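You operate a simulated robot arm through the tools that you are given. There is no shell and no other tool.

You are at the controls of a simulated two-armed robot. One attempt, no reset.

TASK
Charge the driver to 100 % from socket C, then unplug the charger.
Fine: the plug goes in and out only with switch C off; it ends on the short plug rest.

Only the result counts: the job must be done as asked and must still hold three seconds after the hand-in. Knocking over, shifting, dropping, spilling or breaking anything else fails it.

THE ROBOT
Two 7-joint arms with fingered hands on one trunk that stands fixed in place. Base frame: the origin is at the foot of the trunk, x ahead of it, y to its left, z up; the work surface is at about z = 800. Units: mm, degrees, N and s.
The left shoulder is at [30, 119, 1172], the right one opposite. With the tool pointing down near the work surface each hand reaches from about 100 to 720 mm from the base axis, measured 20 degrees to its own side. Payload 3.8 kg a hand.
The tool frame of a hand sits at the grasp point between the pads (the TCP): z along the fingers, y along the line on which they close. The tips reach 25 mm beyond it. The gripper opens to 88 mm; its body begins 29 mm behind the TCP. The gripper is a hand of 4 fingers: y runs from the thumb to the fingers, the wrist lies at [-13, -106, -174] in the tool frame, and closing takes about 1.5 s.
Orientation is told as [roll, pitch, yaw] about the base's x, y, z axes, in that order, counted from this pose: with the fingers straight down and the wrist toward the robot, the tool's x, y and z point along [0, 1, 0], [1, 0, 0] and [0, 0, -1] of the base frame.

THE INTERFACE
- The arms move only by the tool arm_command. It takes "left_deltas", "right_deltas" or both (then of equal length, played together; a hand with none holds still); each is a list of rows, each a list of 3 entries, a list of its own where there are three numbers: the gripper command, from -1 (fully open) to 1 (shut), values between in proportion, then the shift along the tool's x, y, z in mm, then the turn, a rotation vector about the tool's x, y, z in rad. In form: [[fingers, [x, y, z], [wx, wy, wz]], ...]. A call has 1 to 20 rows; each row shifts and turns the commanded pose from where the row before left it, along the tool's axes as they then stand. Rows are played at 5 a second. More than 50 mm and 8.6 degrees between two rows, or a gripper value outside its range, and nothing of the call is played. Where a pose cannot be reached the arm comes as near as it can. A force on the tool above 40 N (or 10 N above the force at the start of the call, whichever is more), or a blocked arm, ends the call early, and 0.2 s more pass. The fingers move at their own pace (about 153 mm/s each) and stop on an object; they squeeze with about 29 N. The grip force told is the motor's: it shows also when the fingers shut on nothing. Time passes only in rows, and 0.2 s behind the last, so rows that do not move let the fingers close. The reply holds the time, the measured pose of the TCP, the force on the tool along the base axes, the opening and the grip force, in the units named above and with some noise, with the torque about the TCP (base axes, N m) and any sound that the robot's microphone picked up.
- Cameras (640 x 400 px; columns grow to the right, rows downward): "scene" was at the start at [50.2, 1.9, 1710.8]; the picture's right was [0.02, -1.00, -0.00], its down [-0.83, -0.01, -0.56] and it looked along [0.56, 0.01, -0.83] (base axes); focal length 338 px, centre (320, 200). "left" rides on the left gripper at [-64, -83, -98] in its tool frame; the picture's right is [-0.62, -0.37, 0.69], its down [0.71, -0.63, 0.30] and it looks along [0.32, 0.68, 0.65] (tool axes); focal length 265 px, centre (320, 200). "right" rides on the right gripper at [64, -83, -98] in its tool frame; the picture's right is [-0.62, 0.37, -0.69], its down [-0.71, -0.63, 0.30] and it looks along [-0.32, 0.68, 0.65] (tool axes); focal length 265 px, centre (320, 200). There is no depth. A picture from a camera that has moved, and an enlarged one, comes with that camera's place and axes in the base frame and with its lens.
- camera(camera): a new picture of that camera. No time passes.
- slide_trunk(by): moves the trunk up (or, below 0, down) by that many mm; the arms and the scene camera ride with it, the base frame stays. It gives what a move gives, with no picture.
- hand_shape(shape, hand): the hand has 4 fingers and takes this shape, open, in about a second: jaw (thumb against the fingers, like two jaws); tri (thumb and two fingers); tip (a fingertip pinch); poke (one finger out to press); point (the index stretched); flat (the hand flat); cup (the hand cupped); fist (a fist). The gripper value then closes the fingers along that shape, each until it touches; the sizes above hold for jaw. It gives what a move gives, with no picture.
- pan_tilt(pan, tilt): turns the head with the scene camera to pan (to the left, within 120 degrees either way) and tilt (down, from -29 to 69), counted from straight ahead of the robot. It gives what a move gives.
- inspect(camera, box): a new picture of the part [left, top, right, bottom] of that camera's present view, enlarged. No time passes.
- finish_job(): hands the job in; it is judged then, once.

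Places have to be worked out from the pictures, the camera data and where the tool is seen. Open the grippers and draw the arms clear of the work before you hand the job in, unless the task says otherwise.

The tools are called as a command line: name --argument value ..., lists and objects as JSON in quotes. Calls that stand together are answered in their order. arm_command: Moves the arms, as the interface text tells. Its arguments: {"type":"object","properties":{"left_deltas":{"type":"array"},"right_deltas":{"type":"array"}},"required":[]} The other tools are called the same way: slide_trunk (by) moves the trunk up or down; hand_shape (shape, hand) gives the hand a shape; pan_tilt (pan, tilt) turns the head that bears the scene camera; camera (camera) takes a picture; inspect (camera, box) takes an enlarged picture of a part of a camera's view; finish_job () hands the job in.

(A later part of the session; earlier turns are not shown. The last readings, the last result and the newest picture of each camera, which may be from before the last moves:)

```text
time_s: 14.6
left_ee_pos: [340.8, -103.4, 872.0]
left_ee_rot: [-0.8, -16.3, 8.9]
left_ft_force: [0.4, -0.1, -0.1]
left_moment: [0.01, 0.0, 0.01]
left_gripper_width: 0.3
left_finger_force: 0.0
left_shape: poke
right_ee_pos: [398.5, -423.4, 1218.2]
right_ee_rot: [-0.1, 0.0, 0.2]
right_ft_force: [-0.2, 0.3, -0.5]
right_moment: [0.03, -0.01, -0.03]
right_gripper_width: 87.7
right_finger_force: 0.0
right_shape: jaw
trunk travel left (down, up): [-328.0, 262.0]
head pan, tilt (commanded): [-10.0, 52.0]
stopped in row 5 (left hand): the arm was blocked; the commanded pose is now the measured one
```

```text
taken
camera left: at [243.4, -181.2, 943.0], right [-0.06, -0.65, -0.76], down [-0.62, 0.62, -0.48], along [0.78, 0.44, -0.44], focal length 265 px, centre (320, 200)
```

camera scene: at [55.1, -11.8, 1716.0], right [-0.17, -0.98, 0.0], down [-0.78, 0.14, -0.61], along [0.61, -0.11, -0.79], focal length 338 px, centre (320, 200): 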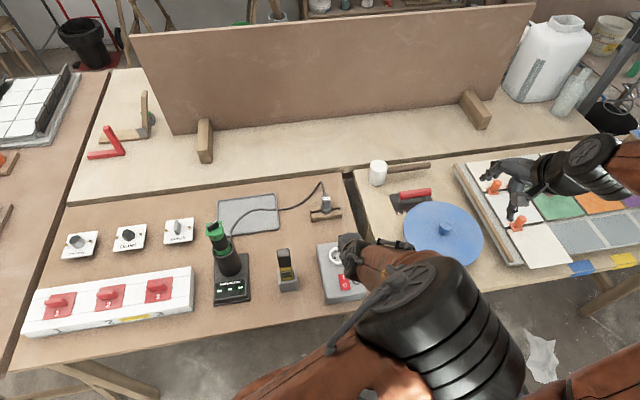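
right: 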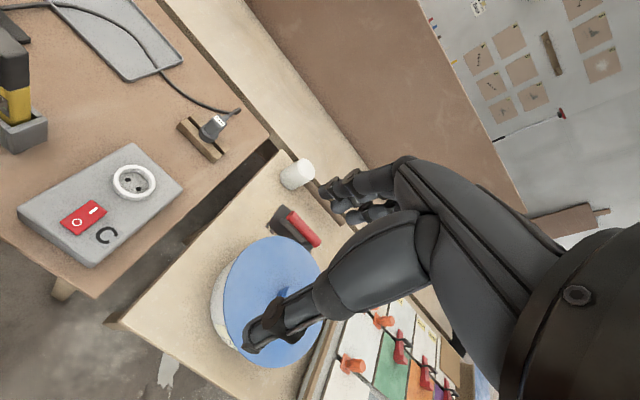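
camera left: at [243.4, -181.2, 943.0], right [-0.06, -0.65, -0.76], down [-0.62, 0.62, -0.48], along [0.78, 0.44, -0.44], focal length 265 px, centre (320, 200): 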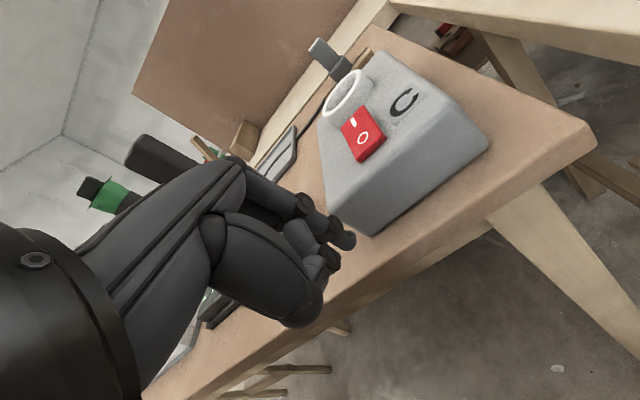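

The arm ran into a limit of its own (no force), but the view is now low enough. I zoom on the rocker.

inspect --camera "left" --box '[310, 70, 430, 170]'

inspect --camera "left" --box '[330, 95, 400, 170]'

```text
4.00 times, centred on (370, 120) of left
camera zoom: at [243.4, -181.2, 943.0], right [-0.06, -0.65, -0.76], down [-0.62, 0.62, -0.48], along [0.78, 0.44, -0.44], focal length 1062 px, centre (120, 520)
```

zoom: 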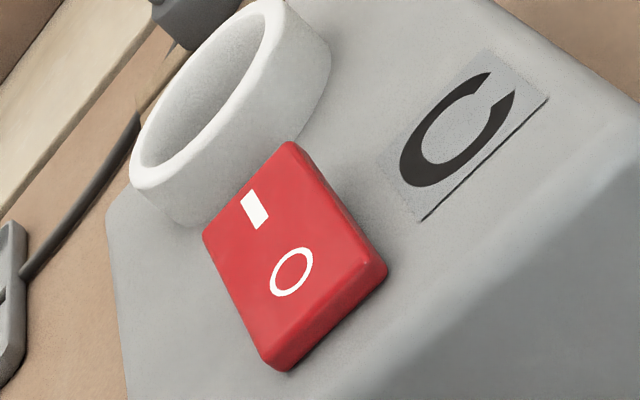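

```text
5.33 times, centred on (365, 132) of left
camera zoom: at [243.4, -181.2, 943.0], right [-0.06, -0.65, -0.76], down [-0.62, 0.62, -0.48], along [0.78, 0.44, -0.44], focal length 1416 px, centre (80, 560)
```

zoom: 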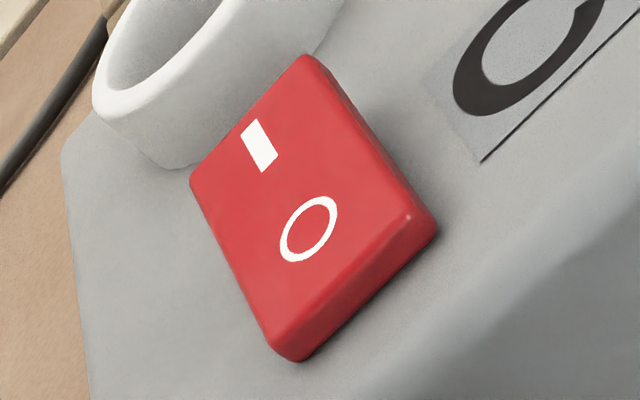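

Working the corner rays out, the I end stands about 8 mm higher than the O end, so switch C is off. I now draw the left hand up and level it, clear of the work.

arm_command --left_deltas '[[-1, [0, 12, -42], [0, 0, 0]], [-1, [0, 12, -42], [0, 0, 0]], [-1, [0, 12, -42], [0, 0, 0]], [-1, [20, 0, -30], [0.142, 0, 0]], [-1, [30, 0, -30], [0.142, 0, 0.07]], [-1, [40, 0, 0], [0, 0, 0.08]], [-1, [45, 0, 0], [0, 0, 0]], [-1, [0, 0, 0], [0, 0, 0]]]'

hand_shape --hand "right" --shape "tip"

camera --camera "right"

camera --camera "scene"

```text
refused: row 5 steps farther than a row can; nothing moved
```

```text
time_s: 15.5
left_ee_pos: [340.3, -102.9, 871.2]
left_ee_rot: [-0.8, -16.2, 8.9]
left_ft_force: [-1.0, -0.4, 0.5]
left_moment: [-0.03, 0.01, 0.01]
left_gripper_width: 0.1
left_finger_force: 0.0
left_shape: poke
right_ee_pos: [398.5, -421.7, 1218.3]
right_ee_rot: [-0.1, 0.0, 0.3]
right_ft_force: [0.0, 0.3, 0.0]
right_moment: [0.02, -0.01, 0.03]
right_gripper_width: 88.1
right_finger_force: 0.1
right_shape: tip
trunk travel left (down, up): [-328.0, 262.0]
head pan, tilt (commanded): [-10.0, 52.0]
```

```text
taken
camera right: at [315.4, -357.2, 1317.1], right [0.37, -0.62, 0.69], down [-0.63, -0.72, -0.3], along [0.69, -0.32, -0.65], focal length 265 px, centre (320, 200)
```

right: 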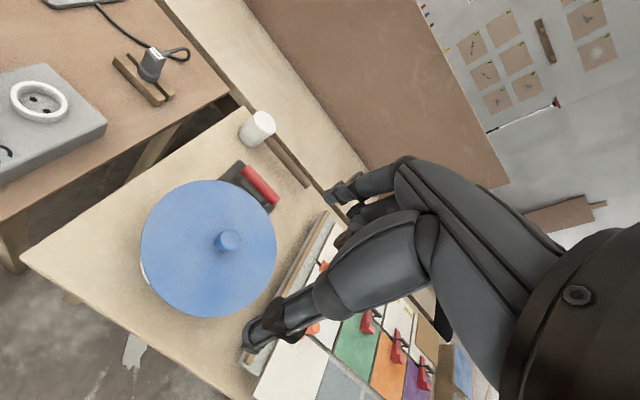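

```text
taken
camera scene: at [53.0, -12.5, 1716.1], right [-0.17, -0.98, 0.0], down [-0.78, 0.14, -0.62], along [0.61, -0.11, -0.79], focal length 338 px, centre (320, 200)
```

scene: 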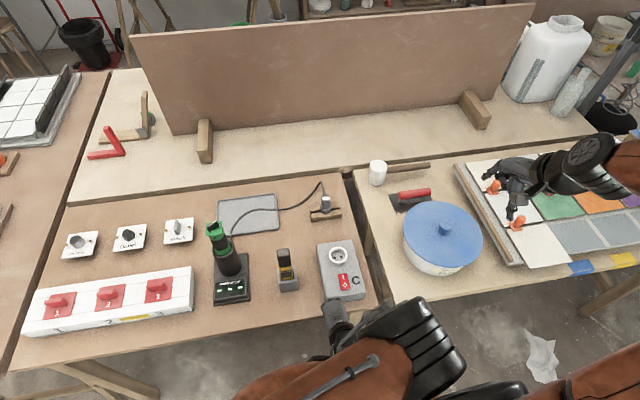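

The left move was refused for too long a step; I replay it shorter so the left hand rises clear and levels out.

arm_command --left_deltas '[[-1, [0, 12, -42], [0, 0, 0]], [-1, [0, 12, -42], [0, 0, 0]], [-1, [0, 12, -42], [0, 0, 0]], [-1, [20, 0, -30], [0.1, 0, 0]], [-1, [30, 0, -25], [0.1, 0, 0.07]], [-1, [40, 0, 0], [0.08, 0, 0.08]], [-1, [45, 0, 0], [0, 0, 0]], [-1, [45, 0, 0], [0, 0, 0]], [-1, [0, 0, 0], [0, 0, 0]]]'

inspect --camera "right" --box '[220, 140, 440, 370]'

inspect --camera "scene" --box '[450, 120, 600, 240]'

```text
time_s: 17.5
left_ee_pos: [337.5, 64.5, 1041.6]
left_ee_rot: [-0.1, -0.3, 0.0]
left_ft_force: [-0.5, 0.2, 0.1]
left_moment: [0.01, 0.0, 0.0]
left_gripper_width: 0.3
left_finger_force: 0.1
left_shape: poke
left hand out of reach, approached as far as the arm can: row 7, 8
right_ee_pos: [398.4, -423.0, 1216.9]
right_ee_rot: [0.0, -0.1, 0.3]
right_ft_force: [-0.5, -0.5, 0.4]
right_moment: [-0.01, -0.01, -0.03]
right_gripper_width: 87.9
right_finger_force: 0.0
right_shape: tip
trunk travel left (down, up): [-328.0, 262.0]
head pan, tilt (commanded): [-10.0, 52.0]
```

```text
1.74 times, centred on (330, 255) of right
camera zoom: at [314.7, -357.8, 1317.1], right [0.37, -0.62, 0.69], down [-0.63, -0.72, -0.3], along [0.69, -0.32, -0.65], focal length 462 px, centre (303, 104)
```

zoom: 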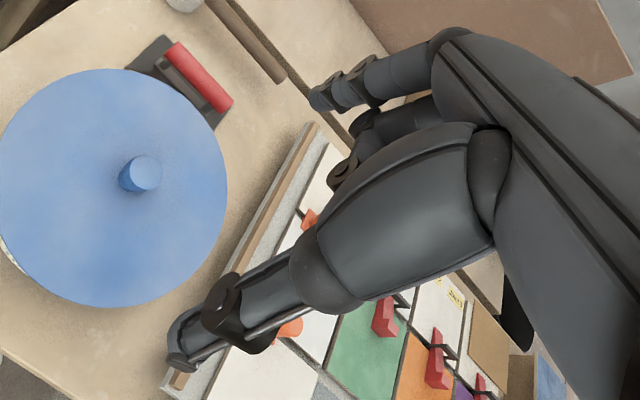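

```text
3.33 times, centred on (525, 180) of scene
camera zoom: at [52.3, -13.2, 1716.1], right [-0.17, -0.98, 0.0], down [-0.78, 0.14, -0.62], along [0.61, -0.11, -0.79], focal length 1127 px, centre (-363, 267)
```

zoom: 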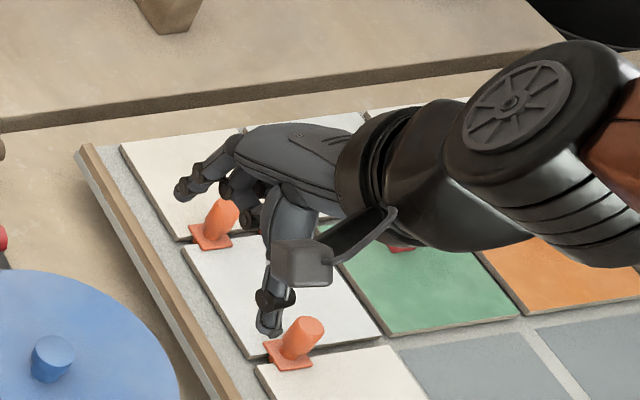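

In "tip" shape the index and thumb oppose at tool x≈0, reaching ~24 mm beyond the TCP: good for gripping the plug's ribbed ±y sides. I test turning the right hand to yaw +90° with the fingers tilted 45° forward, in free air.

arm_command --right_deltas '[[-1, [0, 0, 0], [0, 0, -0.1428]], [-1, [0, 0, 0], [0, 0, -0.1428]], [-1, [0, 0, 0], [0, 0, -0.1428]], [-1, [0, 0, 0], [0, 0, -0.1428]], [-1, [0, 0, 0], [0, 0, -0.1428]], [-1, [0, 0, 0], [0, 0, -0.1428]], [-1, [0, 0, 0], [0, 0, -0.1428]], [-1, [0, 0, 0], [0, 0, -0.1428]], [-1, [0, 0, 0], [0, 0, -0.1428]], [-1, [0, 0, 0], [0, 0, -0.1428]], [-1, [0, 0, 0], [0, 0, -0.1428]], [-1, [0, 0, 0], [0, -0.131, 0]], [-1, [0, 0, 0], [0, -0.131, 0]], [-1, [0, 0, 0], [0, -0.131, 0]], [-1, [0, 0, 0], [0, -0.131, 0]], [-1, [0, 0, 0], [0, -0.131, 0]], [-1, [0, 0, 0], [0, -0.131, 0]], [-1, [0, 0, 0], [0, 0, 0]]]'

camera --camera "scene"

camera --camera "right"

```text
time_s: 21.3
left_ee_pos: [338.9, 64.9, 1040.6]
left_ee_rot: [-0.2, -0.2, -0.1]
left_ft_force: [0.2, -0.8, 0.1]
left_moment: [-0.02, -0.01, -0.01]
left_gripper_width: 0.1
left_finger_force: 0.1
left_shape: poke
right_ee_pos: [400.3, -422.4, 1219.5]
right_ee_rot: [-45.1, 0.1, 90.2]
right_ft_force: [0.5, 0.1, -0.5]
right_moment: [-0.03, 0.0, 0.0]
right_gripper_width: 88.0
right_finger_force: 0.0
right_shape: tip
trunk travel left (down, up): [-328.0, 262.0]
head pan, tilt (commanded): [-10.0, 52.0]
```

```text
taken
camera scene: at [53.8, -12.0, 1716.1], right [-0.17, -0.98, 0.0], down [-0.78, 0.14, -0.62], along [0.61, -0.11, -0.79], focal length 338 px, centre (320, 200)
```

scene: 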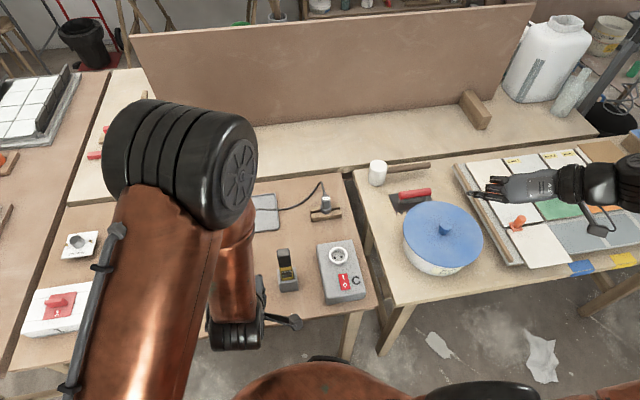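

```text
taken
camera right: at [285.2, -504.2, 1243.0], right [-0.06, 0.37, 0.93], down [0.72, -0.63, 0.29], along [0.69, 0.69, -0.23], focal length 265 px, centre (320, 200)
```

right: 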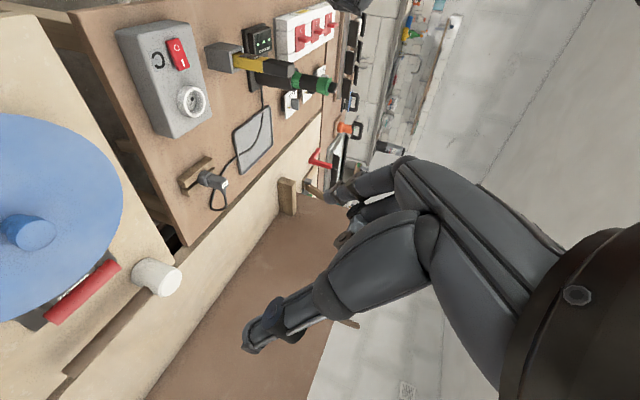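

The pose is reachable and the right camera will give a low side view of the plug. I bring the right hand to a point in front of and above the plug, about (620, -144, 1100).

arm_command --right_deltas '[[-1, [-7.9, 30.9, 26.6], [0, 0, 0]], [-1, [-7.9, 30.9, 26.6], [0, 0, 0]], [-1, [-7.9, 30.9, 26.6], [0, 0, 0]], [-1, [-7.9, 30.9, 26.6], [0, 0, 0]], [-1, [-7.9, 30.9, 26.6], [0, 0, 0]], [-1, [-7.9, 30.9, 26.6], [0, 0, 0]], [-1, [-7.9, 30.9, 26.6], [0, 0, 0]], [-1, [-7.9, 30.9, 26.6], [0, 0, 0]], [-1, [-7.9, 30.9, 26.6], [0, 0, 0]], [-1, [0, 0, 0], [0, 0, 0]]]'

camera --camera "right"

camera --camera "scene"

```text
time_s: 23.5
left_ee_pos: [337.7, 63.1, 1042.4]
left_ee_rot: [-0.1, -0.4, -0.1]
left_ft_force: [0.8, 0.1, 0.5]
left_moment: [0.01, -0.04, -0.01]
left_gripper_width: 0.0
left_finger_force: 0.0
left_shape: poke
right_ee_pos: [617.7, -142.5, 1099.8]
right_ee_rot: [-45.1, 0.0, 90.1]
right_ft_force: [0.1, -0.3, 0.8]
right_moment: [-0.01, -0.01, 0.03]
right_gripper_width: 88.2
right_finger_force: 0.1
right_shape: tip
trunk travel left (down, up): [-328.0, 262.0]
head pan, tilt (commanded): [-10.0, 52.0]
```

```text
taken
camera right: at [503.2, -226.2, 1123.9], right [-0.06, 0.37, 0.93], down [0.72, -0.63, 0.29], along [0.69, 0.69, -0.23], focal length 265 px, centre (320, 200)
```

right: 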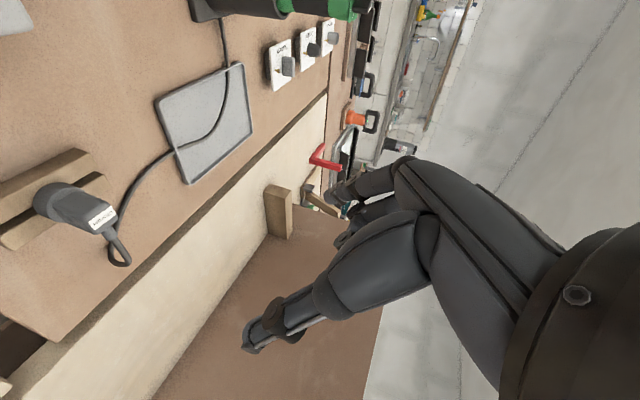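

```text
taken
camera scene: at [52.4, -13.1, 1716.1], right [-0.17, -0.98, 0.0], down [-0.78, 0.14, -0.62], along [0.61, -0.11, -0.79], focal length 338 px, centre (320, 200)
```

scene: 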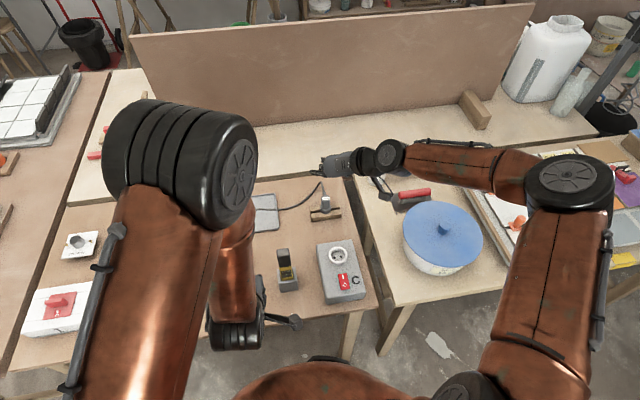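

The right hand hovers ahead of the plug with a clear view of it. To gain forward reach I lower the trunk by 90 mm (hands go to about z 1010 and 950, clear of everything).

slide_trunk --by -90

camera --camera "right"

camera --camera "scene"

```text
time_s: 24.8
left_ee_pos: [337.4, 63.8, 951.6]
left_ee_rot: [-0.2, -0.2, 0.0]
left_ft_force: [0.7, -0.1, 0.0]
left_moment: [-0.02, 0.02, 0.03]
left_gripper_width: 0.0
left_finger_force: 0.1
left_shape: poke
right_ee_pos: [618.2, -144.0, 1009.8]
right_ee_rot: [-45.2, 0.0, 90.2]
right_ft_force: [-0.7, 1.0, 0.3]
right_moment: [-0.01, -0.01, 0.01]
right_gripper_width: 88.0
right_finger_force: 0.0
right_shape: tip
trunk travel left (down, up): [-238.0, 352.0]
head pan, tilt (commanded): [-10.0, 52.0]
```

```text
taken
camera right: at [503.4, -225.9, 1034.2], right [-0.06, 0.37, 0.93], down [0.72, -0.63, 0.29], along [0.69, 0.69, -0.23], focal length 265 px, centre (320, 200)
```

right: 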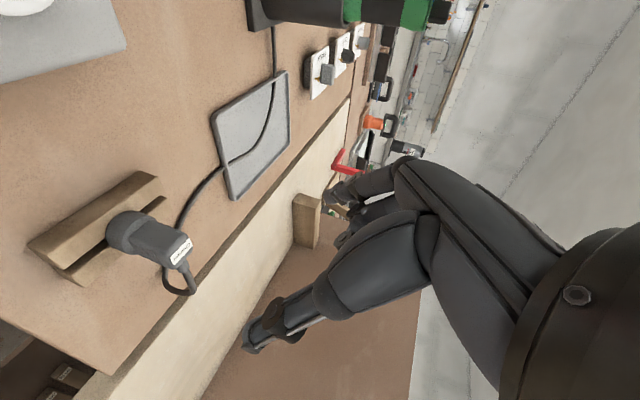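

```text
taken
camera scene: at [53.1, -12.2, 1626.2], right [-0.17, -0.98, 0.0], down [-0.78, 0.14, -0.62], along [0.61, -0.11, -0.79], focal length 338 px, centre (320, 200)
```

scene: 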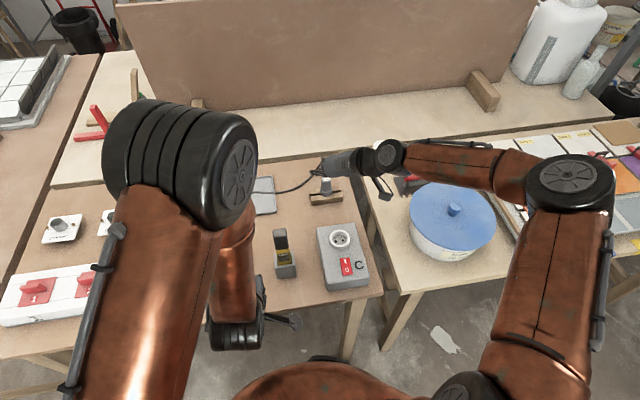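

I zoom on the plug from both cameras to fix its place.

inspect --camera "right" --box '[20, 160, 220, 310]'

inspect --camera "scene" --box '[295, 165, 365, 215]'

inspect --camera "scene" --box '[305, 215, 385, 295]'

```text
2.67 times, centred on (120, 235) of right
camera zoom: at [503.4, -225.9, 1034.2], right [-0.06, 0.37, 0.93], down [0.72, -0.63, 0.29], along [0.69, 0.69, -0.23], focal length 708 px, centre (853, 107)
```

zoom: 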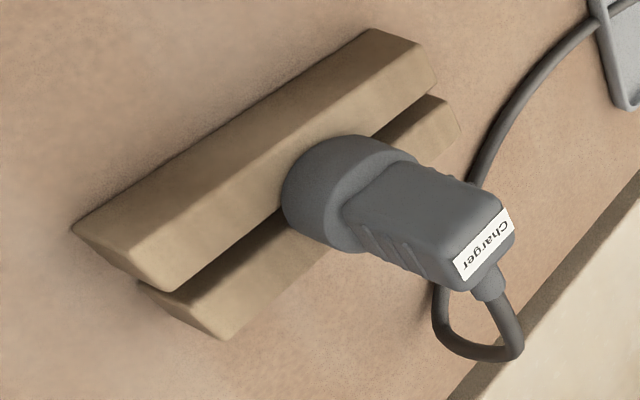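

```text
8.00 times, centred on (330, 190) of scene
camera zoom: at [53.1, -12.2, 1626.2], right [-0.17, -0.98, 0.0], down [-0.78, 0.14, -0.62], along [0.61, -0.11, -0.79], focal length 2704 px, centre (240, 280)
```

zoom: 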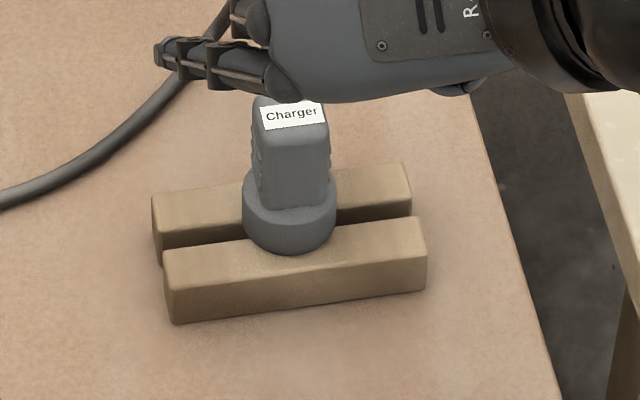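

```text
5.00 times, centred on (345, 255) of scene
camera zoom: at [53.1, -12.2, 1626.2], right [-0.17, -0.98, 0.0], down [-0.78, 0.14, -0.62], along [0.61, -0.11, -0.79], focal length 1690 px, centre (195, -75)
```

zoom: 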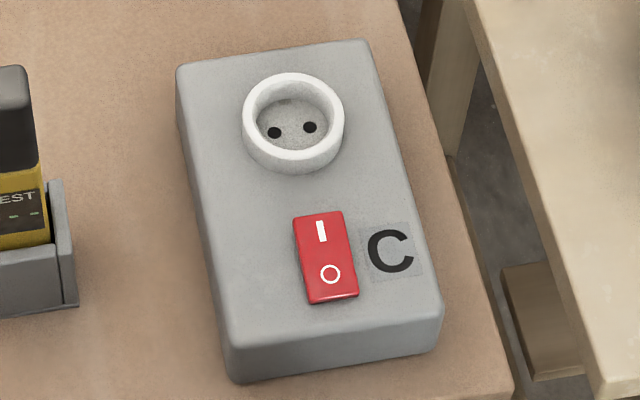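

The plug stands at about x 695–700, y -145, flange bottom z≈820, top ≈885–890; flange ≈36 mm wide and 15 thick. I move the right hand along to a pre-grasp pose ~90 mm back along the finger direction.

arm_command --right_deltas '[[-1, [14.4, -0.3, 22.4], [0, 0, 0]], [-1, [14.4, -0.3, 22.4], [0, 0, 0]], [-1, [14.4, -0.3, 22.4], [0, 0, 0]], [-1, [0, 0, 0], [0, 0, 0]]]'

camera --camera "right"

inspect --camera "scene" --box '[285, 150, 385, 220]'

```text
time_s: 25.8
left_ee_pos: [337.7, 64.4, 951.3]
left_ee_rot: [-0.1, -0.2, 0.0]
left_ft_force: [-0.7, -0.7, -0.1]
left_moment: [0.0, 0.01, 0.03]
left_gripper_width: 0.0
left_finger_force: 0.1
left_shape: poke
right_ee_pos: [634.3, -143.8, 932.1]
right_ee_rot: [-45.3, 0.0, 90.2]
right_ft_force: [0.1, -0.2, 0.0]
right_moment: [0.01, -0.03, -0.01]
right_gripper_width: 87.9
right_finger_force: 0.0
right_shape: tip
trunk travel left (down, up): [-238.0, 352.0]
head pan, tilt (commanded): [-10.0, 52.0]
```

```text
taken
camera right: at [520.2, -225.3, 957.5], right [-0.06, 0.37, 0.93], down [0.72, -0.63, 0.29], along [0.69, 0.69, -0.23], focal length 265 px, centre (320, 200)
```

right: 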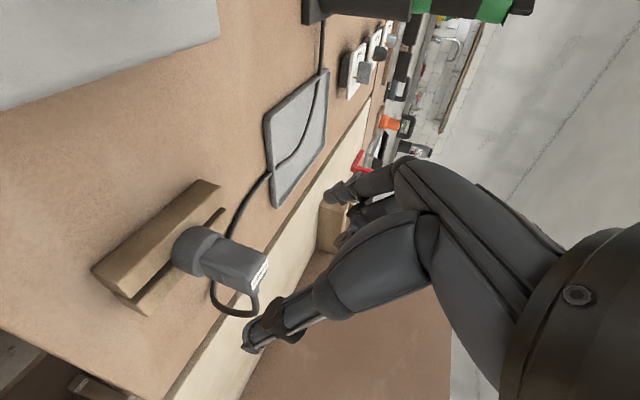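

```text
5.71 times, centred on (335, 185) of scene
camera zoom: at [52.9, -12.2, 1626.1], right [-0.17, -0.98, 0.0], down [-0.78, 0.14, -0.62], along [0.61, -0.11, -0.79], focal length 1931 px, centre (234, 286)
```

zoom: 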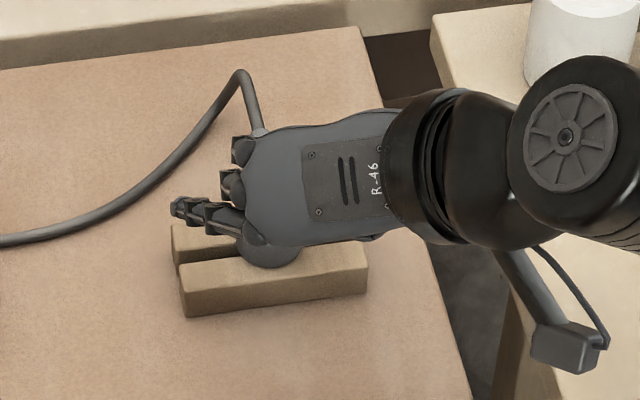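

The hand's palm is lined up. I zoom on the plug in the right camera to refine its position relative to the TCP.

inspect --camera "right" --box '[80, 160, 300, 330]'

```text
2.35 times, centred on (190, 245) of right
camera zoom: at [520.2, -225.3, 957.5], right [-0.06, 0.37, 0.93], down [0.72, -0.63, 0.29], along [0.69, 0.69, -0.23], focal length 624 px, centre (626, 94)
```

zoom: 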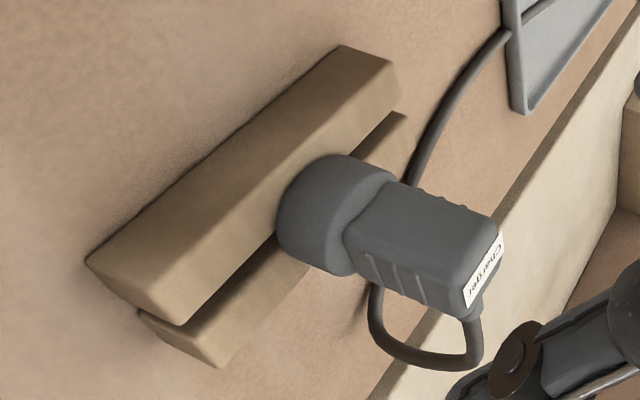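

I zoom further to tell the rest's edges and the plug's foot apart.

inspect --camera "right" --box '[85, 215, 215, 325]'

inspect --camera "right" --box '[160, 205, 280, 305]'

```text
3.64 times, centred on (150, 270) of right
camera zoom: at [520.2, -225.3, 957.5], right [-0.06, 0.37, 0.93], down [0.72, -0.63, 0.29], along [0.69, 0.69, -0.23], focal length 965 px, centre (938, -54)
```

zoom: 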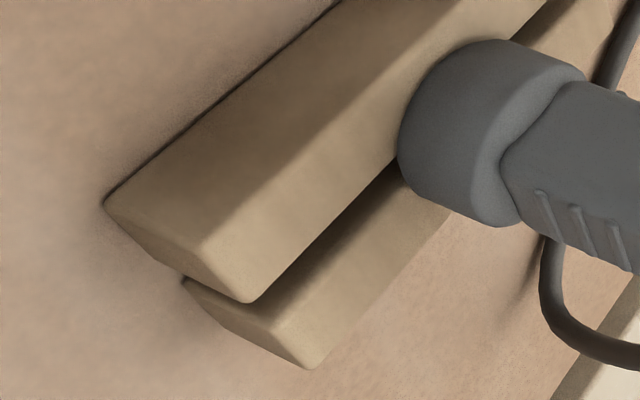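

```text
4.00 times, centred on (220, 255) of right
camera zoom: at [520.2, -225.3, 957.5], right [-0.06, 0.37, 0.93], down [0.72, -0.63, 0.29], along [0.69, 0.69, -0.23], focal length 1062 px, centre (720, -20)
```

zoom: 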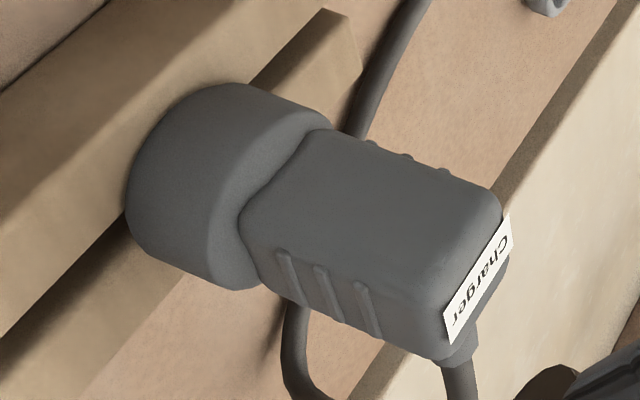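

Rail top is z≈821, slot centre x≈699.5, so the plug axis is at about (699.5, -145). I advance 60 mm along the fingers and check again.

arm_command --right_deltas '[[-1, [0, -2, 20], [0, 0, 0]], [-1, [0, 0, 20], [0, 0, 0]], [-1, [0, 0, 20], [0, 0, 0]], [-1, [0, 0, 0], [0, 0, 0]]]'

camera --camera "right"

inspect --camera "right" --box '[200, 160, 380, 360]'

```text
time_s: 26.8
left_ee_pos: [337.1, 63.6, 951.4]
left_ee_rot: [-0.2, -0.3, 0.0]
left_ft_force: [-0.1, -0.1, 0.0]
left_moment: [-0.02, -0.02, -0.03]
left_gripper_width: 0.2
left_finger_force: 0.0
left_shape: poke
right_ee_pos: [675.9, -145.5, 889.5]
right_ee_rot: [-45.2, 0.1, 90.2]
right_ft_force: [0.4, -0.2, 0.4]
right_moment: [0.0, -0.01, -0.02]
right_gripper_width: 88.0
right_finger_force: 0.0
right_shape: tip
trunk travel left (down, up): [-238.0, 352.0]
head pan, tilt (commanded): [-10.0, 52.0]
```

```text
taken
camera right: at [562.6, -228.7, 914.0], right [-0.06, 0.37, 0.93], down [0.72, -0.63, 0.29], along [0.69, 0.69, -0.23], focal length 265 px, centre (320, 200)
```

right: 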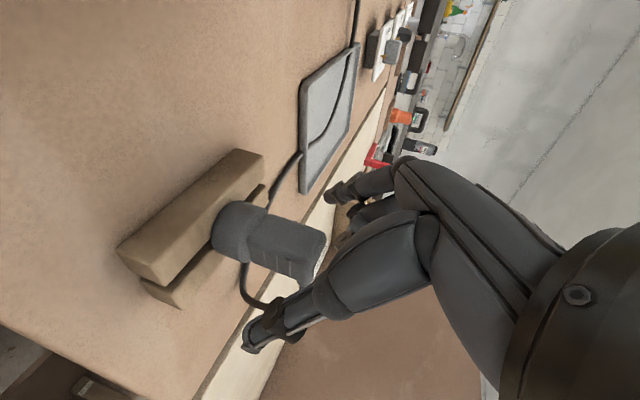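

```text
2.00 times, centred on (290, 260) of right
camera zoom: at [562.6, -228.7, 914.0], right [-0.06, 0.37, 0.93], down [0.72, -0.63, 0.29], along [0.69, 0.69, -0.23], focal length 531 px, centre (380, 80)
```

zoom: 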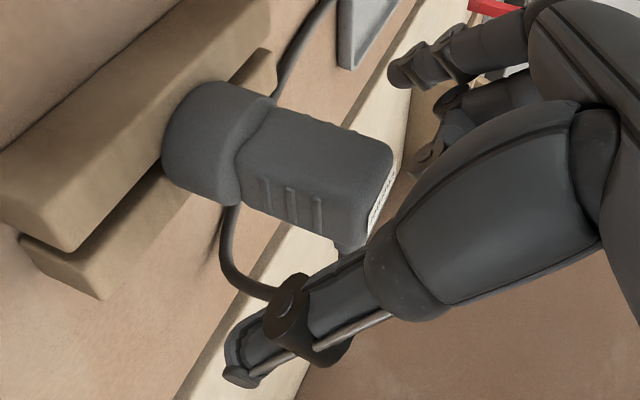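

The plug's top edge triangulates to (690, -143.5, 889), confirming an axis at about (699.5, -144.5). I make the last 30 mm of the approach with the fingers open.

arm_command --right_deltas '[[-1, [-1, 1, 15], [0, 0, 0]], [-1, [-1, 0, 15], [0, 0, 0]], [-1, [0, 0, 0], [0, 0, 0]]]'

camera --camera "right"

inspect --camera "right" --box '[220, 160, 400, 360]'

inspect --camera "scene" --box '[285, 150, 385, 220]'

```text
time_s: 27.5
left_ee_pos: [337.8, 64.8, 951.4]
left_ee_rot: [-0.1, -0.3, 0.0]
left_ft_force: [0.7, 0.8, 0.8]
left_moment: [-0.01, 0.01, -0.04]
left_gripper_width: 0.0
left_finger_force: 0.1
left_shape: poke
right_ee_pos: [705.1, -138.6, 882.1]
right_ee_rot: [-45.9, -0.8, 90.5]
right_ft_force: [-5.1, 3.1, 28.4]
right_moment: [0.19, 0.1, 0.07]
right_gripper_width: 88.0
right_finger_force: 0.0
right_shape: tip
trunk travel left (down, up): [-238.0, 352.0]
head pan, tilt (commanded): [-10.0, 52.0]
stopped in row 3 (right hand): the force on the tool passed its limit at 43 N (the readings are from after the stop); the commanded pose is now the measured one
```

```text
taken
camera right: at [590.5, -222.3, 903.3], right [-0.07, 0.36, 0.93], down [0.72, -0.63, 0.29], along [0.69, 0.69, -0.21], focal length 265 px, centre (320, 200)
```

right: 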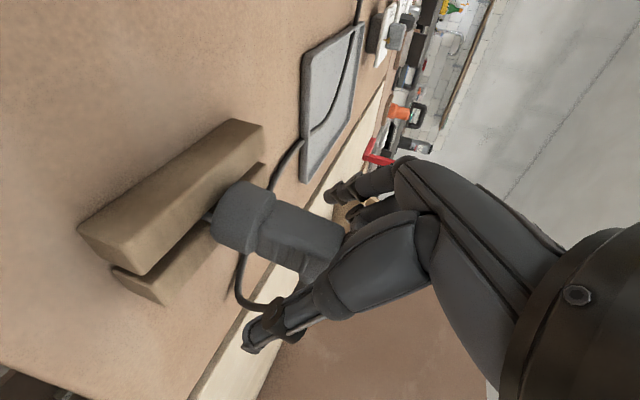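

```text
2.00 times, centred on (310, 260) of right
camera zoom: at [590.5, -222.3, 903.3], right [-0.07, 0.36, 0.93], down [0.72, -0.63, 0.29], along [0.69, 0.69, -0.21], focal length 531 px, centre (340, 80)
```

zoom: 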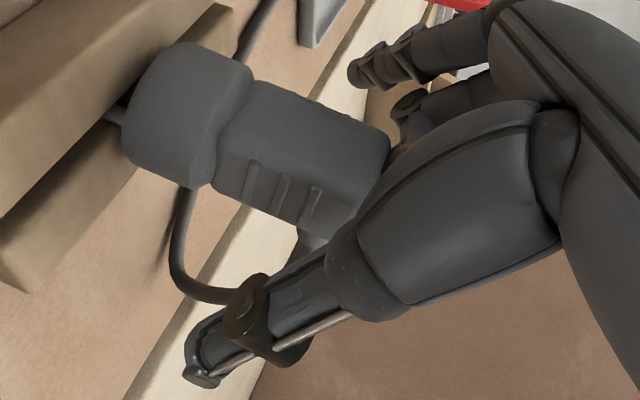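

```text
5.71 times, centred on (335, 185) of scene
camera zoom: at [51.8, -12.3, 1626.3], right [-0.17, -0.98, 0.0], down [-0.78, 0.14, -0.62], along [0.61, -0.11, -0.79], focal length 1931 px, centre (234, 286)
```

zoom: 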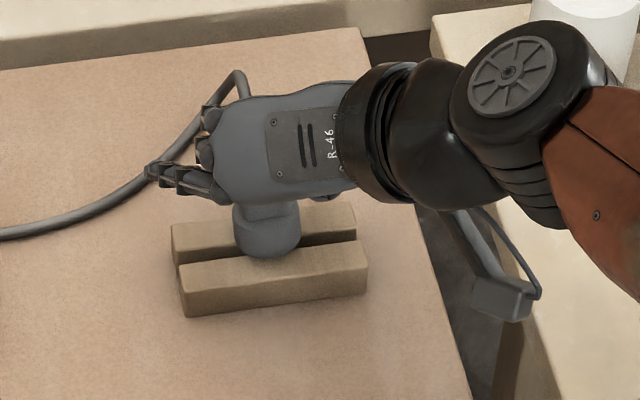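

The palm or thumb base ran into the plug's top (43 N) and tipped it slightly. I back straight off along the fingers and see how the plug settles.

arm_command --right_deltas '[[-1, [0, 0, -10], [0, 0, 0]], [-1, [0, 0, -15], [0, 0, 0]], [-1, [0, 0, -15], [0, 0, 0]], [-1, [0, 0, 0], [0, 0, 0]]]'

camera --camera "right"

inspect --camera "right" --box '[140, 140, 360, 340]'

inspect --camera "scene" --box '[285, 150, 385, 220]'

```text
time_s: 28.5
left_ee_pos: [339.3, 64.5, 949.8]
left_ee_rot: [-0.2, -0.3, 0.1]
left_ft_force: [0.9, -1.1, -0.1]
left_moment: [0.01, 0.02, 0.0]
left_gripper_width: 0.0
left_finger_force: 0.0
left_shape: poke
right_ee_pos: [674.3, -141.7, 904.0]
right_ee_rot: [-45.5, -0.4, 90.3]
right_ft_force: [0.1, -0.6, 0.5]
right_moment: [0.0, -0.01, 0.0]
right_gripper_width: 87.6
right_finger_force: 0.1
right_shape: tip
trunk travel left (down, up): [-238.0, 352.0]
head pan, tilt (commanded): [-10.0, 52.0]
```

```text
taken
camera right: at [560.0, -224.2, 926.9], right [-0.06, 0.36, 0.93], down [0.72, -0.63, 0.29], along [0.69, 0.69, -0.22], focal length 265 px, centre (320, 200)
```

right: 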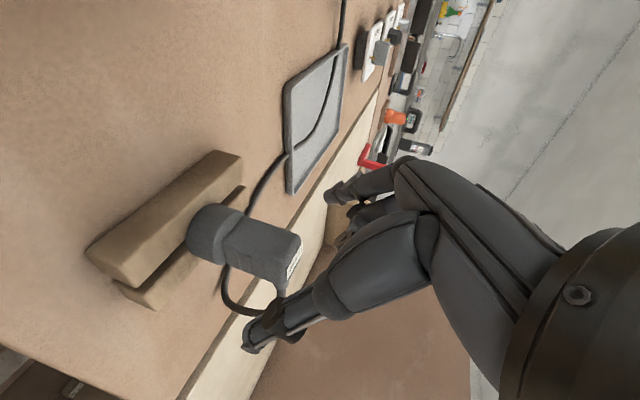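

```text
2.00 times, centred on (250, 240) of right
camera zoom: at [560.0, -224.2, 926.9], right [-0.06, 0.36, 0.93], down [0.72, -0.63, 0.29], along [0.69, 0.69, -0.22], focal length 531 px, centre (460, 120)
```

zoom: 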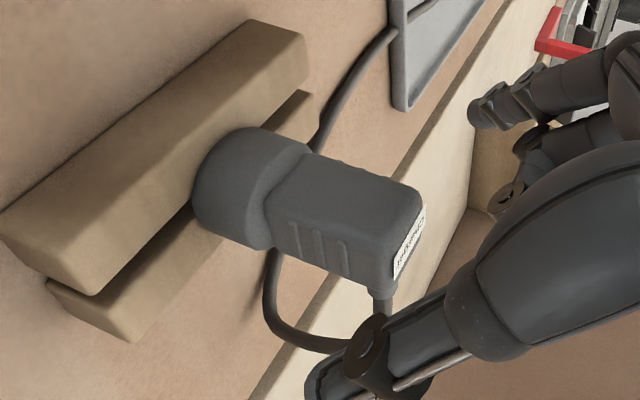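

```text
5.71 times, centred on (335, 185) of scene
camera zoom: at [53.6, -12.2, 1626.0], right [-0.17, -0.98, 0.0], down [-0.78, 0.14, -0.62], along [0.61, -0.11, -0.79], focal length 1931 px, centre (234, 286)
```

zoom: 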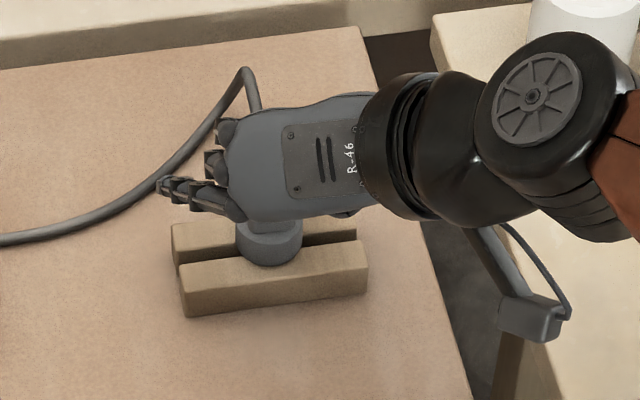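

The plug has settled upright on the unmoved rest. The contact torque points to a curled finger touching the plug's top, so I back off and use the "jaw" shape, with all fingers stretched, instead.

arm_command --right_deltas '[[-1, [0, 0, -25], [0, 0, 0]], [-1, [0, 0, -25], [0, 0, 0]], [-1, [0, 0, 0], [0, 0, 0]]]'

hand_shape --hand "right" --shape "jaw"

camera --camera "right"

inspect --camera "right" --box '[80, 150, 400, 350]'

inspect --camera "right" --box '[120, 190, 260, 310]'

```text
time_s: 29.3
left_ee_pos: [337.6, 64.5, 950.7]
left_ee_rot: [0.0, -0.1, 0.0]
left_ft_force: [0.3, -1.2, -0.3]
left_moment: [-0.01, 0.01, 0.01]
left_gripper_width: 0.0
left_finger_force: 0.1
left_shape: poke
right_ee_pos: [639.5, -143.4, 938.4]
right_ee_rot: [-45.5, -0.3, 90.4]
right_ft_force: [-0.7, 0.6, -0.1]
right_moment: [-0.02, -0.02, 0.0]
right_gripper_width: 87.9
right_finger_force: 0.0
right_shape: tip
trunk travel left (down, up): [-238.0, 352.0]
head pan, tilt (commanded): [-10.0, 52.0]
```

```text
time_s: 30.2
left_ee_pos: [338.7, 64.5, 951.5]
left_ee_rot: [-0.1, -0.2, -0.1]
left_ft_force: [0.2, 0.1, -0.4]
left_moment: [-0.02, 0.04, 0.01]
left_gripper_width: 0.0
left_finger_force: 0.0
left_shape: poke
right_ee_pos: [639.0, -143.4, 937.6]
right_ee_rot: [-45.5, -0.4, 90.5]
right_ft_force: [-0.5, 0.3, -0.2]
right_moment: [-0.01, 0.0, 0.01]
right_gripper_width: 87.8
right_finger_force: 0.0
right_shape: jaw
trunk travel left (down, up): [-238.0, 352.0]
head pan, tilt (commanded): [-10.0, 52.0]
```

```text
taken
camera right: at [524.3, -226.1, 961.1], right [-0.06, 0.36, 0.93], down [0.72, -0.63, 0.29], along [0.69, 0.69, -0.22], focal length 265 px, centre (320, 200)
```

right: 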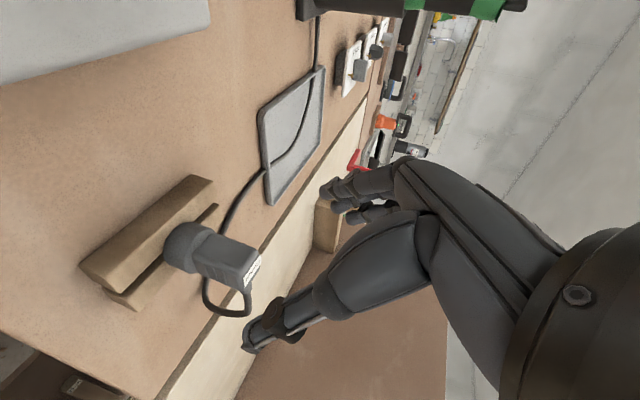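

```text
2.00 times, centred on (240, 250) of right
camera zoom: at [524.3, -226.1, 961.1], right [-0.06, 0.36, 0.93], down [0.72, -0.63, 0.29], along [0.69, 0.69, -0.22], focal length 531 px, centre (480, 100)
```

zoom: 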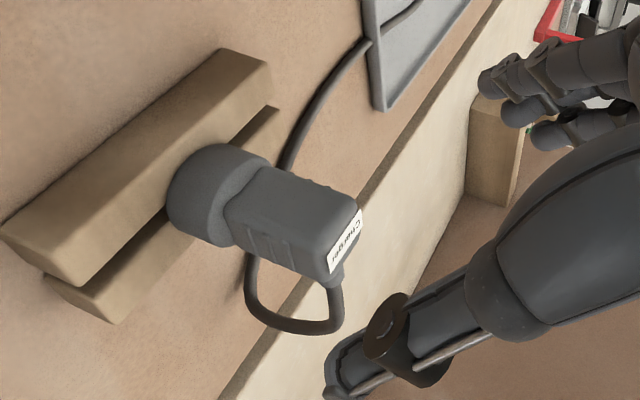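

```text
3.33 times, centred on (190, 250) of right
camera zoom: at [524.3, -226.1, 961.1], right [-0.06, 0.36, 0.93], down [0.72, -0.63, 0.29], along [0.69, 0.69, -0.22], focal length 885 px, centre (753, 33)
```

zoom: 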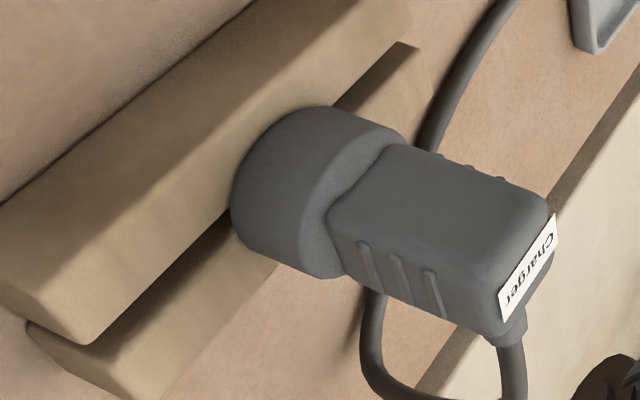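

The plug is back in place with its label at (693, -145, 889) as before. I approach again along the fingers, aiming for TCP (699.5, -144.5, 875), in two stages.

arm_command --right_deltas '[[-1, [1, -1, 20], [0, 0, 0]], [-1, [1, 0, 20], [0, 0, 0]], [-1, [0, 0, 20], [0, 0, 0]], [-1, [0, 0, 8], [0, 0, 0]], [-1, [0, 0, 6], [0, 0, 0]], [-1, [0, 0, 0], [0, 0, 0]]]'

camera --camera "right"

inspect --camera "right" --box '[200, 150, 400, 350]'

```text
time_s: 31.6
left_ee_pos: [338.1, 64.2, 951.6]
left_ee_rot: [-0.1, -0.2, 0.0]
left_ft_force: [0.1, -0.2, -0.2]
left_moment: [0.02, -0.01, 0.02]
left_gripper_width: 0.1
left_finger_force: 0.0
left_shape: poke
right_ee_pos: [690.7, -144.2, 885.3]
right_ee_rot: [-45.4, -0.5, 90.4]
right_ft_force: [-0.6, 0.4, 0.8]
right_moment: [-0.02, 0.0, -0.03]
right_gripper_width: 87.9
right_finger_force: 0.0
right_shape: jaw
trunk travel left (down, up): [-238.0, 352.0]
head pan, tilt (commanded): [-10.0, 52.0]
```

```text
taken
camera right: at [575.9, -226.8, 907.6], right [-0.06, 0.36, 0.93], down [0.72, -0.63, 0.29], along [0.69, 0.69, -0.22], focal length 265 px, centre (320, 200)
```

right: 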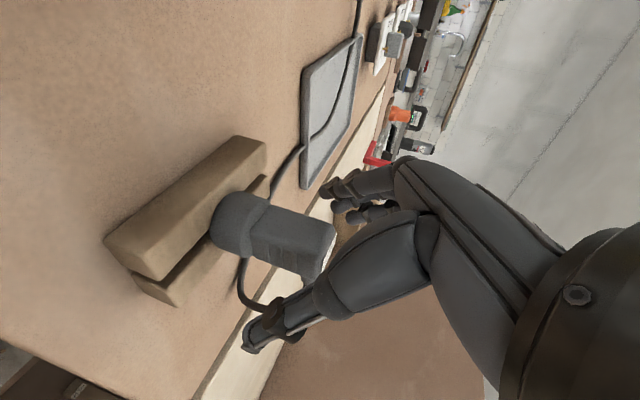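

```text
2.00 times, centred on (300, 250) of right
camera zoom: at [575.9, -226.8, 907.6], right [-0.06, 0.36, 0.93], down [0.72, -0.63, 0.29], along [0.69, 0.69, -0.22], focal length 531 px, centre (360, 100)
```

zoom: 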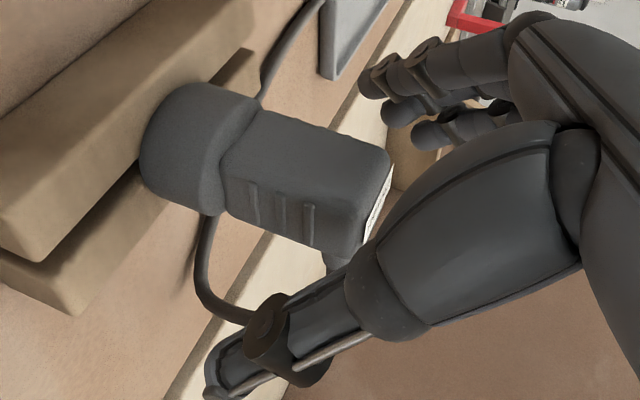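

No contact so far. I advance the remaining ~13 mm gently.

arm_command --right_deltas '[[-1, [0.5, 0, 4], [0, 0, 0]], [-1, [0.5, 0, 4], [0, 0, 0]], [-1, [0, 0, 3], [0, 0, 0]], [-1, [0, 0, 0], [0, 0, 0]]]'

inspect --camera "right" --box '[200, 150, 400, 350]'

inspect --camera "scene" --box '[285, 150, 385, 220]'

```text
time_s: 32.6
left_ee_pos: [339.1, 63.7, 952.5]
left_ee_rot: [-0.1, -0.1, 0.0]
left_ft_force: [0.0, -0.3, -0.6]
left_moment: [0.03, -0.01, 0.01]
left_gripper_width: 0.0
left_finger_force: 0.1
left_shape: poke
right_ee_pos: [697.7, -142.4, 875.4]
right_ee_rot: [-45.5, -0.4, 90.4]
right_ft_force: [-0.9, -0.4, -0.9]
right_moment: [0.0, -0.02, -0.01]
right_gripper_width: 87.9
right_finger_force: 0.1
right_shape: jaw
trunk travel left (down, up): [-238.0, 352.0]
head pan, tilt (commanded): [-10.0, 52.0]
```

```text
2.00 times, centred on (300, 250) of right
camera zoom: at [583.0, -226.2, 899.1], right [-0.06, 0.36, 0.93], down [0.72, -0.63, 0.29], along [0.69, 0.69, -0.22], focal length 531 px, centre (360, 100)
```

zoom: 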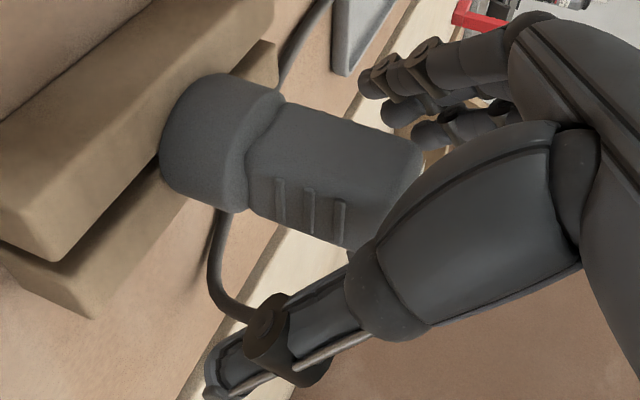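

```text
5.71 times, centred on (335, 185) of scene
camera zoom: at [53.3, -12.3, 1626.1], right [-0.17, -0.98, 0.0], down [-0.78, 0.14, -0.62], along [0.61, -0.11, -0.79], focal length 1931 px, centre (234, 286)
```

zoom: 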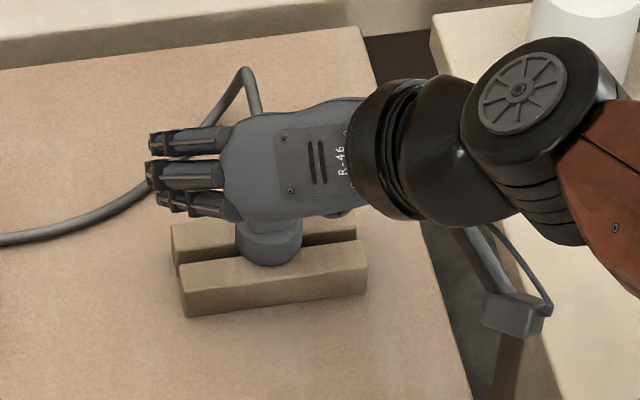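

The hand straddles the plug without contact. I close the fingers partway and look.

arm_command --right_deltas '[[-0.5, [0, 0, 0], [0, 0, 0]], [-0.2, [0, 0, 0], [0, 0, 0]], [0.0, [0, 0, 0], [0, 0, 0]], [0.1, [0, 0, 0], [0, 0, 0]], [0.1, [0, 0, 0], [0, 0, 0]]]'

camera --camera "right"

inspect --camera "right" --box '[200, 150, 400, 350]'

inspect --camera "scene" --box '[285, 150, 385, 220]'

```text
time_s: 33.8
left_ee_pos: [338.1, 64.4, 951.0]
left_ee_rot: [0.0, -0.2, 0.0]
left_ft_force: [-1.0, -0.2, -0.3]
left_moment: [0.0, 0.02, -0.03]
left_gripper_width: 0.0
left_finger_force: 0.0
left_shape: poke
right_ee_pos: [697.3, -142.7, 876.0]
right_ee_rot: [-45.6, -0.4, 90.4]
right_ft_force: [-0.4, 0.7, -0.2]
right_moment: [-0.01, -0.01, -0.02]
right_gripper_width: 40.5
right_finger_force: 0.2
right_shape: jaw
trunk travel left (down, up): [-238.0, 352.0]
head pan, tilt (commanded): [-10.0, 52.0]
```

```text
taken
camera right: at [582.9, -226.2, 899.1], right [-0.06, 0.36, 0.93], down [0.72, -0.63, 0.29], along [0.69, 0.69, -0.22], focal length 265 px, centre (320, 200)
```

right: 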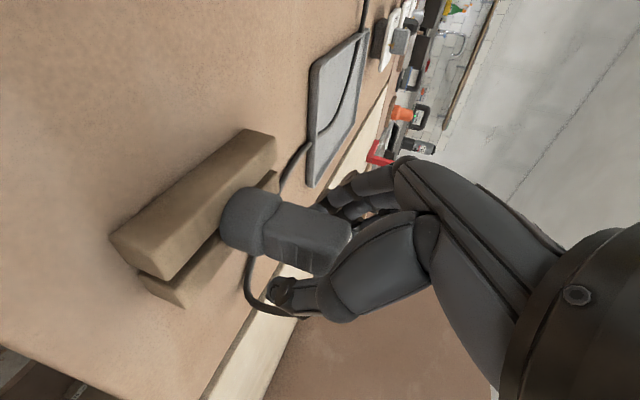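

```text
2.00 times, centred on (300, 250) of right
camera zoom: at [582.9, -226.2, 899.1], right [-0.06, 0.36, 0.93], down [0.72, -0.63, 0.29], along [0.69, 0.69, -0.22], focal length 531 px, centre (360, 100)
```

zoom: 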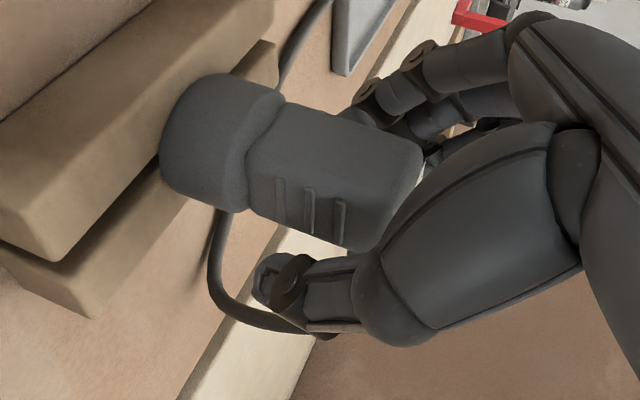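

```text
5.71 times, centred on (335, 185) of scene
camera zoom: at [53.3, -12.3, 1626.1], right [-0.17, -0.98, 0.0], down [-0.78, 0.14, -0.62], along [0.61, -0.11, -0.79], focal length 1931 px, centre (234, 286)
```

zoom: 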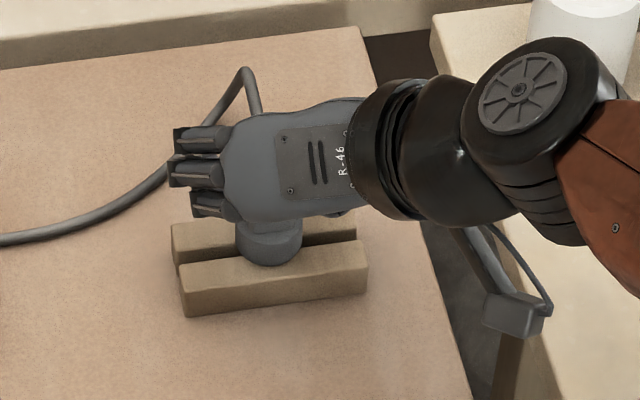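

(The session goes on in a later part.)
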